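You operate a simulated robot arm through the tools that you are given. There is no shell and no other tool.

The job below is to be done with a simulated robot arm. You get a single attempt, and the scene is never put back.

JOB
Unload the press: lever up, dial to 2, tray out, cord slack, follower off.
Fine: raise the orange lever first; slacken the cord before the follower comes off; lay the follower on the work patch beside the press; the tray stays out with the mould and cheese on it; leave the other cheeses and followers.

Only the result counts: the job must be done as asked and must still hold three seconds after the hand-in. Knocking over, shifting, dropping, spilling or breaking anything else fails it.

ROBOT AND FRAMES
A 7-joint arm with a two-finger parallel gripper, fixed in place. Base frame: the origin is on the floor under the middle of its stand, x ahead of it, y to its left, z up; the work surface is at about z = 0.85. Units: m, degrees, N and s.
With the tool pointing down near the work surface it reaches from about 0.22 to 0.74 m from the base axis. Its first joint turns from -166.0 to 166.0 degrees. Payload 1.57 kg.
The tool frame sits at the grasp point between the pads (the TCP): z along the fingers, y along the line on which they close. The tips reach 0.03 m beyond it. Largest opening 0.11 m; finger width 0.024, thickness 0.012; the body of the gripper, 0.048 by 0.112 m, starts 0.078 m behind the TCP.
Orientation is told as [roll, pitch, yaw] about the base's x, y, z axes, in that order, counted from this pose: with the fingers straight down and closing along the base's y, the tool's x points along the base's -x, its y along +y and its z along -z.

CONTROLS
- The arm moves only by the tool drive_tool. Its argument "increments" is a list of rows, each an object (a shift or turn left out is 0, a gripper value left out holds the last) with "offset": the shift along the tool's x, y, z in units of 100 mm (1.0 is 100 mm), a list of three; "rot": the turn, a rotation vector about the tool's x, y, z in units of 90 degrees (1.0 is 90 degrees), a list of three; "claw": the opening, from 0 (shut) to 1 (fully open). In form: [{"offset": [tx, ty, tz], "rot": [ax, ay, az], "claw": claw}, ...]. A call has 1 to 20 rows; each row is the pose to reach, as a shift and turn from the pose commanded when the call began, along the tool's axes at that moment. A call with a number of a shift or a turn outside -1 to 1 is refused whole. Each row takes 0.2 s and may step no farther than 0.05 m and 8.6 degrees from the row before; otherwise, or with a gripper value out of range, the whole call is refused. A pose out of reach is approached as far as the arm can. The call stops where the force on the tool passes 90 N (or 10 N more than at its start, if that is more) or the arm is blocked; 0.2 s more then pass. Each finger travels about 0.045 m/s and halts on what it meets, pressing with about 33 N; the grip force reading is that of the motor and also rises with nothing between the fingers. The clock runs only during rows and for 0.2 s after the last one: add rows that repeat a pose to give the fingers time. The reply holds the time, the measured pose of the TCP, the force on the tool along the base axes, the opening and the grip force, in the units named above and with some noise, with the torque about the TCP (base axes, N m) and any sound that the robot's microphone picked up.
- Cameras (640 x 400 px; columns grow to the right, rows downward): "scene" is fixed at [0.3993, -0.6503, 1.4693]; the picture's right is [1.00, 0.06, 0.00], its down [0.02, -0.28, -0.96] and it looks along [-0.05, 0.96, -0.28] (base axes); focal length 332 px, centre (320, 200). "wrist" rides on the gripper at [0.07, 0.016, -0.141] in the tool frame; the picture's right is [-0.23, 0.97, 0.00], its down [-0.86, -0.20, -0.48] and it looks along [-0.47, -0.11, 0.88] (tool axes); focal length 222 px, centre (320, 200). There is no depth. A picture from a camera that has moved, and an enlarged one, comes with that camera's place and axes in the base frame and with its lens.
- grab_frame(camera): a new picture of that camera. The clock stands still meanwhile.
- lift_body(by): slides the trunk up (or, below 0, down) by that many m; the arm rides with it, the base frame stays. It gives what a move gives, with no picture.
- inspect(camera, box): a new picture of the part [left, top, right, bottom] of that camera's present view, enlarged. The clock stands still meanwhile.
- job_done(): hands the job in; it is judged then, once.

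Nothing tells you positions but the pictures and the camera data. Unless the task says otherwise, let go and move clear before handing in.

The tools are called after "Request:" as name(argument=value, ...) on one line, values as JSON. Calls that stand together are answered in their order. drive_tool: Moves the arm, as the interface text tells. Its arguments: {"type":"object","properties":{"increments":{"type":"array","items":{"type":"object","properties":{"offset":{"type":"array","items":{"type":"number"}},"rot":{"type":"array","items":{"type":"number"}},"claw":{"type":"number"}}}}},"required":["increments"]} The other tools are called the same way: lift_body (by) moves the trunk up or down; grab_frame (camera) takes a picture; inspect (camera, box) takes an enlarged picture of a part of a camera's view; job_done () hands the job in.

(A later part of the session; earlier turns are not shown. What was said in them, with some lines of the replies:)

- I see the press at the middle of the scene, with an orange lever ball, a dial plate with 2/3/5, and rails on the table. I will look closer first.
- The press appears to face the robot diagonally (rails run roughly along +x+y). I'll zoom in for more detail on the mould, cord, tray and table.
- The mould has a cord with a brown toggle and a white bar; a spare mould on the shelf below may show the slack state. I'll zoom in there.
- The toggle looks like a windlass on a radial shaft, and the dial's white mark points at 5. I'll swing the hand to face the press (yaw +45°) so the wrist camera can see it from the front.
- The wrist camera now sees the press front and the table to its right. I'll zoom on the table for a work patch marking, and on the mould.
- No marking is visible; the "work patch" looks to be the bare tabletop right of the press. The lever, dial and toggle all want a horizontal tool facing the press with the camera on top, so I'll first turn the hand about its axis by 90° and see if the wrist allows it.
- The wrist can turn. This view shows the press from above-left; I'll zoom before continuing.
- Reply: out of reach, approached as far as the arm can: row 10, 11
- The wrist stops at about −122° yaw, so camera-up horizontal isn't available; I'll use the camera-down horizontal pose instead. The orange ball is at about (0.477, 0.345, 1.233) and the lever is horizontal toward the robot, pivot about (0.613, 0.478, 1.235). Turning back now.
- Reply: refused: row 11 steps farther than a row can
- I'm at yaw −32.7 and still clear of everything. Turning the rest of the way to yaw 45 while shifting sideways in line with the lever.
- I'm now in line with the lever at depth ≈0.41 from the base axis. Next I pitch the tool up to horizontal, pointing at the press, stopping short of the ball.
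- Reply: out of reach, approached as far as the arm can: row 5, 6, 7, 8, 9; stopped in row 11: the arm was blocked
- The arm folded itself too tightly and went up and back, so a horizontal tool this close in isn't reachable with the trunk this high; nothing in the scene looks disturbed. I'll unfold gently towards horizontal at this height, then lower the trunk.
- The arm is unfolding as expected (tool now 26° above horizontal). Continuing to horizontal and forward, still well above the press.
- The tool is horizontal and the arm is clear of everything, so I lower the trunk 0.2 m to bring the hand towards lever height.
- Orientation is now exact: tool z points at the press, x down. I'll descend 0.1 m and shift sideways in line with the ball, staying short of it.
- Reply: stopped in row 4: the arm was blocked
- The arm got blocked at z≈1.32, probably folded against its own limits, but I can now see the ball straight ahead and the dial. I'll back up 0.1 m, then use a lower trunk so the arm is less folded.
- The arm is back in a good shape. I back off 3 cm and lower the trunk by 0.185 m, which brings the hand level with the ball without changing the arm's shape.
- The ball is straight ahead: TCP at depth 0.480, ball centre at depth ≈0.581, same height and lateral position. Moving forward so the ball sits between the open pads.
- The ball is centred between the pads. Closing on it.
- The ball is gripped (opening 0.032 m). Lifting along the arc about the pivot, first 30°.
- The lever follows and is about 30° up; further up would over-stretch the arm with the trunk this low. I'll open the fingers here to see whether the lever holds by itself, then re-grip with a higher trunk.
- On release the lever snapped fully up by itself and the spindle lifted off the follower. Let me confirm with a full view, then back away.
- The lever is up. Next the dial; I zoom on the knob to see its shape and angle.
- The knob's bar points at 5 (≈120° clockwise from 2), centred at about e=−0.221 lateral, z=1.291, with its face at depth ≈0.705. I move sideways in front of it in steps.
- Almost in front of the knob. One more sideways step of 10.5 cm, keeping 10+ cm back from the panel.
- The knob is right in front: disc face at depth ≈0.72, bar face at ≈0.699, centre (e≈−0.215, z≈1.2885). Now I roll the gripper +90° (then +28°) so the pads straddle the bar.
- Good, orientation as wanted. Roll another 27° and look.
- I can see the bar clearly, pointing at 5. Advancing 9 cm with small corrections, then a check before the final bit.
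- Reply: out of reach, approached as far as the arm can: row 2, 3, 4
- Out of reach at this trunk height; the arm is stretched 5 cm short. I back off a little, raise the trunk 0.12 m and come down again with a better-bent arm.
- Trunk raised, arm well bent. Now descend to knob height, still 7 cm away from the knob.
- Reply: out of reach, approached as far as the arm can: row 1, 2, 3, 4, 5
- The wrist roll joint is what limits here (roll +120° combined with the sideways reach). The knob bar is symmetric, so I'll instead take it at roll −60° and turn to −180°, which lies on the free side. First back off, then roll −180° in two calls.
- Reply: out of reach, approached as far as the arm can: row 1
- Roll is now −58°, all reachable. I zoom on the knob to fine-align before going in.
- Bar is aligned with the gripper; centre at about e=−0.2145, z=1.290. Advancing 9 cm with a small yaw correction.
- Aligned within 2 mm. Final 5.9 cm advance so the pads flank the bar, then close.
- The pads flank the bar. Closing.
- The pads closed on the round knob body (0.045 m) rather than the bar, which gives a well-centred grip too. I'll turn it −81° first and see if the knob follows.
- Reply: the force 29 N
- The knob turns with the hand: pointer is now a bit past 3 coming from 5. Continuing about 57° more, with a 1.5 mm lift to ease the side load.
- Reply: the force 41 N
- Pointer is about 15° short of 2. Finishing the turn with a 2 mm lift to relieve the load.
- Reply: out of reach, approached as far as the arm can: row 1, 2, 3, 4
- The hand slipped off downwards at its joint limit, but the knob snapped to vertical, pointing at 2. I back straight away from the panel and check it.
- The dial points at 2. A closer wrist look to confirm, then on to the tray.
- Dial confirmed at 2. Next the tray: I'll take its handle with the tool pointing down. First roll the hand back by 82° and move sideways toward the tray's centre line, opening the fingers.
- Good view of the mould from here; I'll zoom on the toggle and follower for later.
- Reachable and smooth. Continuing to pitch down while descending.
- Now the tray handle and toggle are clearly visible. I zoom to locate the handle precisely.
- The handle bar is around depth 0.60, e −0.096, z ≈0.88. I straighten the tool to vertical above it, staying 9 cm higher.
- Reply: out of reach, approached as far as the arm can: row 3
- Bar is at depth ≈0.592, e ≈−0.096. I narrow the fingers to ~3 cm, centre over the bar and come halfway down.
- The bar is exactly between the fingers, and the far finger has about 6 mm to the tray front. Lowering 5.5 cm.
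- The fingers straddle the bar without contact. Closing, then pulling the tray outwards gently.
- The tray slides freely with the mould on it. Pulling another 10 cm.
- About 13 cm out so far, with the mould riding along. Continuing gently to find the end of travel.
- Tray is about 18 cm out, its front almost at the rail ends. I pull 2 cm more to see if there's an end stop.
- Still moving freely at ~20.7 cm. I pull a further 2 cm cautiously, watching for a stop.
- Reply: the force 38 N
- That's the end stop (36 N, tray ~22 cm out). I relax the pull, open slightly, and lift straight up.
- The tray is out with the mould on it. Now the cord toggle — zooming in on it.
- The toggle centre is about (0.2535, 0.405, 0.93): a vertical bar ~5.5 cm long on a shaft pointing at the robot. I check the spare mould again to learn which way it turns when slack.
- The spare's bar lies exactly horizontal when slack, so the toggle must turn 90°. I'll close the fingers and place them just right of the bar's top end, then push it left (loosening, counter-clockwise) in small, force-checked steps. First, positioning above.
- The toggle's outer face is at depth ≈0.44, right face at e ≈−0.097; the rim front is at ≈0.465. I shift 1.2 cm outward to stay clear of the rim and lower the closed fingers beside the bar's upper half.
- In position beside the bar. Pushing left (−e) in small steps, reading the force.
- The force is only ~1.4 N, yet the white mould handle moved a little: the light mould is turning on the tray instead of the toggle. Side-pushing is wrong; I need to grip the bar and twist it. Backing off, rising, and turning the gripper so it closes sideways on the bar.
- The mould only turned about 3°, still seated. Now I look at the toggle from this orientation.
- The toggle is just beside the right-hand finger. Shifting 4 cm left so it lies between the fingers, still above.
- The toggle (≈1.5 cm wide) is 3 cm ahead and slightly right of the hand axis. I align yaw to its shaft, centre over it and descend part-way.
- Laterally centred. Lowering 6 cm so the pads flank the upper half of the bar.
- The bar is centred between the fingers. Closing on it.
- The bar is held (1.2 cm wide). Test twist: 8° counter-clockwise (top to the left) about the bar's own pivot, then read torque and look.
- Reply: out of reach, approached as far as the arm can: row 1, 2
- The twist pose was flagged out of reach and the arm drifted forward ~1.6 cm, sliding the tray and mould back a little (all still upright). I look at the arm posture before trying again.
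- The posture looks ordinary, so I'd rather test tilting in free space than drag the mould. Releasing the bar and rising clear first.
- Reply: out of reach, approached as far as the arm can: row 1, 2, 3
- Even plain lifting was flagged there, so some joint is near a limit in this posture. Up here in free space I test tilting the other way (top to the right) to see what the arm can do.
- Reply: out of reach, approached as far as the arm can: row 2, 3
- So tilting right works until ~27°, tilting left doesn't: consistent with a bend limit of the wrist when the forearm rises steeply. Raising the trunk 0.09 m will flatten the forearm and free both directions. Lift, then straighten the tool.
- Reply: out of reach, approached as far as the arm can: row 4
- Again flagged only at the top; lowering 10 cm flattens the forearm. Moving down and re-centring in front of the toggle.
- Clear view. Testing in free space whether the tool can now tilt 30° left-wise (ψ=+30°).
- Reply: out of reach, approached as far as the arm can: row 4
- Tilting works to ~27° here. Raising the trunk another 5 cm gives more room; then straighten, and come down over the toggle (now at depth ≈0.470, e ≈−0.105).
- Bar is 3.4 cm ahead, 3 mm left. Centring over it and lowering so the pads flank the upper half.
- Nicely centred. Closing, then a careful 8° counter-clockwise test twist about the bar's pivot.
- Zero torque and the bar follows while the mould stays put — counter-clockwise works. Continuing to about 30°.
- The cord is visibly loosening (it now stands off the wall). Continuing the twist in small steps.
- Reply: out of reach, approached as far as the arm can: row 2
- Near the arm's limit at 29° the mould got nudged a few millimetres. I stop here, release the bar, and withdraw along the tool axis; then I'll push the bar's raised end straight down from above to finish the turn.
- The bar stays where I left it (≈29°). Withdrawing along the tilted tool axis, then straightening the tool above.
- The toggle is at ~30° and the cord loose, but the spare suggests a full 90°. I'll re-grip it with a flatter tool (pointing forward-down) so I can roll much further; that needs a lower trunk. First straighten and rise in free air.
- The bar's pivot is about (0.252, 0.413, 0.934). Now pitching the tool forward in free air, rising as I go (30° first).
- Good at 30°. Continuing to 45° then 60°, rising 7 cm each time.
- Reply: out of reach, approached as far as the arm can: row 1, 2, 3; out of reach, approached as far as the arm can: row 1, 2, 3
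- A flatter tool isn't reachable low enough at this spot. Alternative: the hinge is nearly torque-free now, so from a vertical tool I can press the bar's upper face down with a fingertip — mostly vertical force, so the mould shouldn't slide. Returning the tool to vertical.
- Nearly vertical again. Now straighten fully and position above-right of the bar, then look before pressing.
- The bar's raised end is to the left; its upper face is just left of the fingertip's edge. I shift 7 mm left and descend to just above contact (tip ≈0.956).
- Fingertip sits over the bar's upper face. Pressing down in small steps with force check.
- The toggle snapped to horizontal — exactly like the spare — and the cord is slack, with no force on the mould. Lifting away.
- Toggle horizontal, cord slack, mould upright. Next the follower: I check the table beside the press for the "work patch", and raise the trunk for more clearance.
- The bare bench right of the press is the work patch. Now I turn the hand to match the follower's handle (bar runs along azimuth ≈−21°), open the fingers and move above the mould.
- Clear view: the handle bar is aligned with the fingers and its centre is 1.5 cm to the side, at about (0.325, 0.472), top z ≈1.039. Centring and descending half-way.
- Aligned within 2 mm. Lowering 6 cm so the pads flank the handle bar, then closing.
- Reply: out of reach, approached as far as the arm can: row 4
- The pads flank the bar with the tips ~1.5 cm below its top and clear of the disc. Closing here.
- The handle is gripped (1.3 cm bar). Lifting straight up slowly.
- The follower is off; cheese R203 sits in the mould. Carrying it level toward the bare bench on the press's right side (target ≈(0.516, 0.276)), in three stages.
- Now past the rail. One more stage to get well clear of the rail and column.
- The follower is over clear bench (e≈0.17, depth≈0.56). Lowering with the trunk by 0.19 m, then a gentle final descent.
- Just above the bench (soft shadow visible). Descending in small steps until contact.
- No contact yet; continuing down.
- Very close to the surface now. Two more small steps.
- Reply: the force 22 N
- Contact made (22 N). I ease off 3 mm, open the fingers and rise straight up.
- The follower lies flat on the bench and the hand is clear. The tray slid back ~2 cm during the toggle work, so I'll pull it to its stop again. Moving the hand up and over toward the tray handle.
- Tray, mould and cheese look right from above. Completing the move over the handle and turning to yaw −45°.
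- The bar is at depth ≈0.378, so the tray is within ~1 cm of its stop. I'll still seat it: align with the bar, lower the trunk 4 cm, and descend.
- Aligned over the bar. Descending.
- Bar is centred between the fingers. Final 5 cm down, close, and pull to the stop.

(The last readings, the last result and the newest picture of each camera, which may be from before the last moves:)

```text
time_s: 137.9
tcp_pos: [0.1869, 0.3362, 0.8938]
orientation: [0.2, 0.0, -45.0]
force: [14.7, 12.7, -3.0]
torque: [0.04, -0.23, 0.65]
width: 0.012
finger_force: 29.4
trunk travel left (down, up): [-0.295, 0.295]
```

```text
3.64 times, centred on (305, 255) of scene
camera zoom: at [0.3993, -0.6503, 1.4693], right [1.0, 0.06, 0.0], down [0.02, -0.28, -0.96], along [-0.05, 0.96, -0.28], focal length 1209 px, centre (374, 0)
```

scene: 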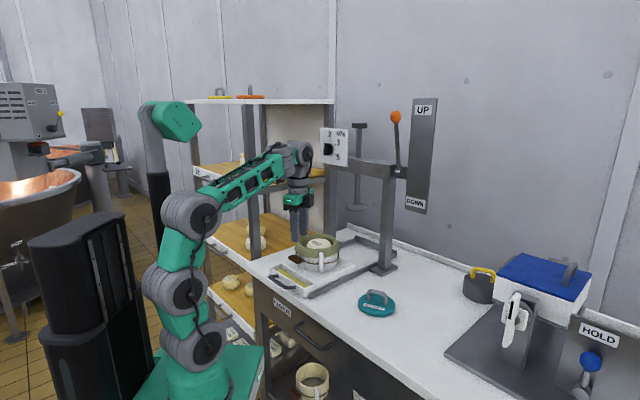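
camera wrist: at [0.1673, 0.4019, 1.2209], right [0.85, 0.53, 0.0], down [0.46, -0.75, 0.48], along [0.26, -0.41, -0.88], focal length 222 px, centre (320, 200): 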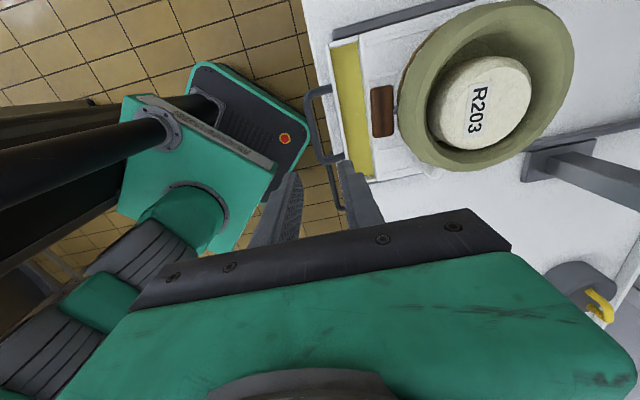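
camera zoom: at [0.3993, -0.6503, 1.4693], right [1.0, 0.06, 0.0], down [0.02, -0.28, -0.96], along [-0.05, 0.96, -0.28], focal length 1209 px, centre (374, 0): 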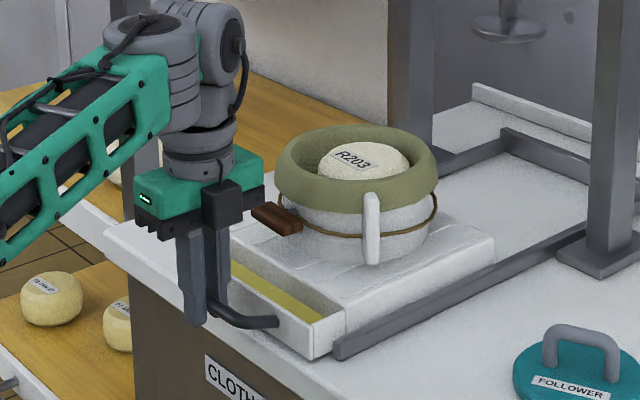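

The tray is at its stop again. Relaxing, opening and lifting clear.

Request:
drive_tool(increments=[{"offset": [0, 0.02, 0]}, {"offset": [0, 0.02, 0], "claw": 0.27}, {"offset": [0, 0.02, 0], "claw": 0.27}, {"offset": [0, 0.02, 0], "claw": 0.27}])

Request:
drive_tool(increments=[{"offset": [0, 0, -0.2]}, {"offset": [0, 0, -0.45]}, {"offset": [0, 0, -0.7]}, {"offset": [0, 0, -0.95]}])

Request:
grab_frame(camera="scene")

Request:
inspect(camera="scene", box=[240, 200, 420, 320])

Request:
grab_frame(camera="wrist")

```text
time_s: 138.9
tcp_pos: [0.1868, 0.336, 0.8948]
orientation: [0.1, -0.2, -45.0]
force: [0.6, -0.5, 0.5]
torque: [0.0, 0.01, -0.02]
width: 0.0298
finger_force: 0.0
trunk travel left (down, up): [-0.295, 0.295]
```

```text
time_s: 139.9
tcp_pos: [0.1874, 0.3372, 0.9897]
orientation: [0.0, -0.3, -45.0]
force: [0.5, 0.3, 0.2]
torque: [0.0, -0.02, 0.02]
width: 0.0296
finger_force: 0.2
trunk travel left (down, up): [-0.295, 0.295]
```

```text
taken
```

scene: 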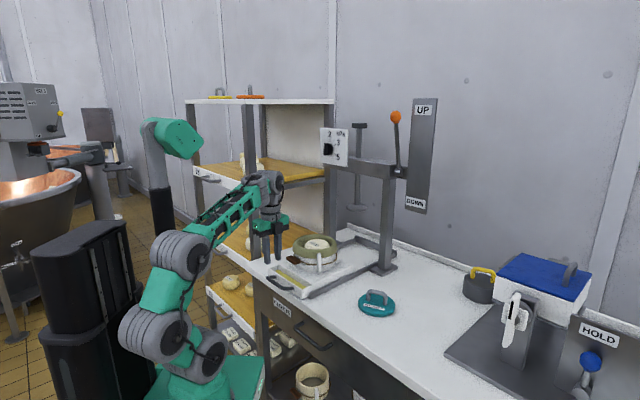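

```text
3.33 times, centred on (330, 260) of scene
camera zoom: at [0.3993, -0.6503, 1.4693], right [1.0, 0.06, 0.0], down [0.02, -0.28, -0.96], along [-0.05, 0.96, -0.28], focal length 1108 px, centre (287, 0)
```

zoom: 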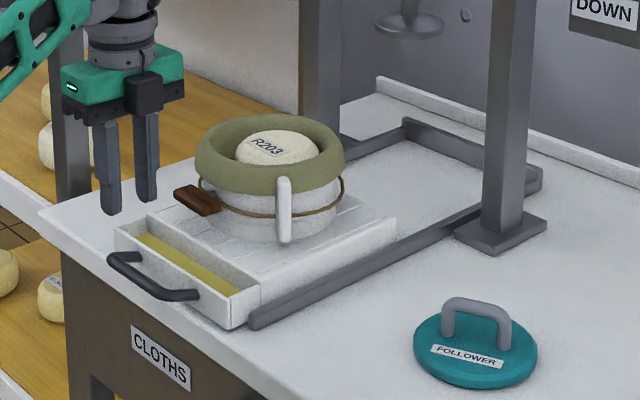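

```text
taken
camera wrist: at [0.1485, 0.3981, 1.1312], right [0.85, 0.53, 0.0], down [0.46, -0.74, 0.48], along [0.26, -0.41, -0.88], focal length 222 px, centre (320, 200)
```

wrist: 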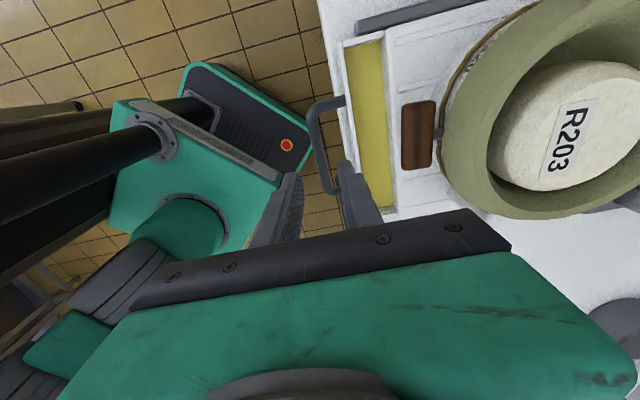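

Everything is in place. I raise the trunk to bring the hand well clear, then do a final check of lever, dial, cord, tray and follower.

Request:
lift_body(by=0.18)

Request:
inspect(camera="scene", box=[250, 90, 450, 330])

Request:
inspect(camera="scene", box=[270, 215, 370, 305])

Request:
inspect(camera="scene", box=[310, 110, 380, 180])

Request:
grab_frame(camera="wrist")

```text
time_s: 141.9
tcp_pos: [0.1865, 0.3365, 1.1706]
orientation: [0.0, -0.2, -45.1]
force: [0.5, -0.1, -0.8]
torque: [0.05, 0.03, 0.01]
width: 0.0297
finger_force: 0.0
trunk travel left (down, up): [-0.475, 0.115]
```

```text
1.67 times, centred on (350, 210) of scene
camera zoom: at [0.3993, -0.6503, 1.4693], right [1.0, 0.06, 0.0], down [0.02, -0.28, -0.96], along [-0.05, 0.96, -0.28], focal length 554 px, centre (270, 183)
```

zoom: 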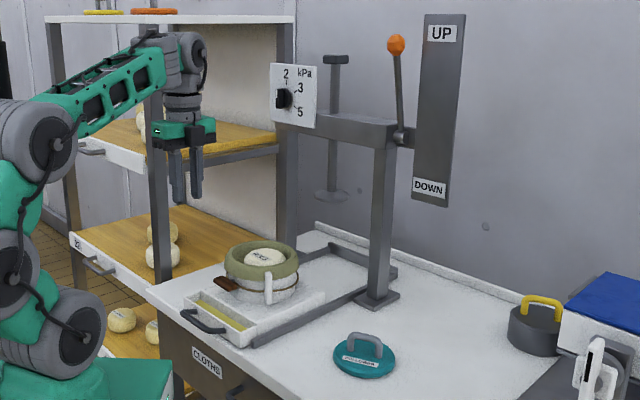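

```text
4.44 times, centred on (320, 260) of scene
camera zoom: at [0.3993, -0.6503, 1.4693], right [1.0, 0.06, 0.0], down [0.02, -0.28, -0.96], along [-0.05, 0.96, -0.28], focal length 1477 px, centre (320, -67)
```

zoom: 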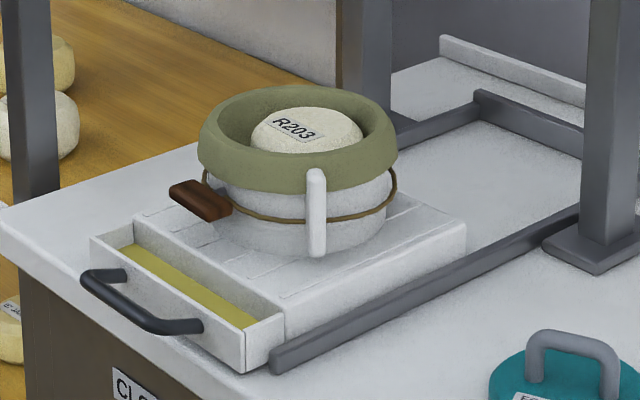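

```text
5.71 times, centred on (345, 145) of scene
camera zoom: at [0.3993, -0.6503, 1.4693], right [1.0, 0.06, 0.0], down [0.02, -0.28, -0.96], along [-0.05, 0.96, -0.28], focal length 1900 px, centre (177, 514)
```

zoom: 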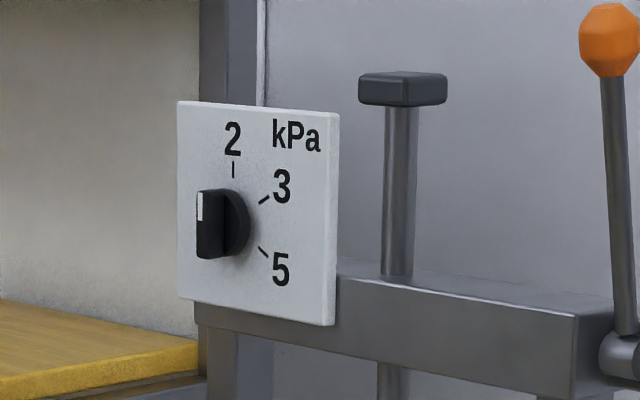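

```text
taken
camera wrist: at [0.1486, 0.398, 1.3112], right [0.85, 0.53, 0.0], down [0.46, -0.74, 0.48], along [0.26, -0.41, -0.88], focal length 222 px, centre (320, 200)
```

wrist: 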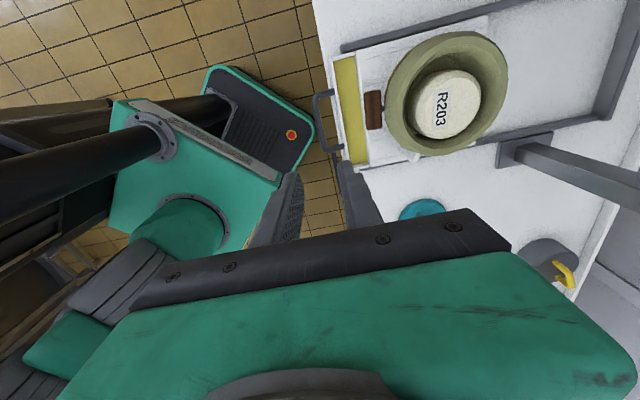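

Final check: the lever is up, the dial points at 2, and the tray is at its stop with the mould and cheese on it. The cord is slack with its toggle horizontal, the follower lies flat on the bench right of the press, and the hand is clear. I saw no marked work patch, so I took the bare bench there to be it. Handing in.

Request:
job_done()

```text
The job is handed in.
```

I've handed in the job, and every step you asked for was in place at the last check. The result hasn't come back yet.

- **Lever:** I raised it first. It snapped fully up and the spindle lifted clear of the follower.
- **Dial:** The pointer is on 2.
- **Tray:** It is pulled out to its stop, about 22 cm, with the mould and cheese R203 on it.
- **Cord:** It is slack. The toggle lies horizontal, matching the slack spare mould on the lower shelf, and this was done before the follower came off.
- **Follower:** It lies flat on the bare bench to the right of the press. I saw no marked work patch, so I took that clear area to be it; this is the main uncertainty.

While I was turning the toggle, the mould rotated about 3° and shifted a few millimetres on the tray. It stayed upright and on the tray. The tray also slid back about 1 cm, and I pulled it out to its stop again afterwards.

I didn't touch the other cheeses and followers, and the hand was clear at hand-in.
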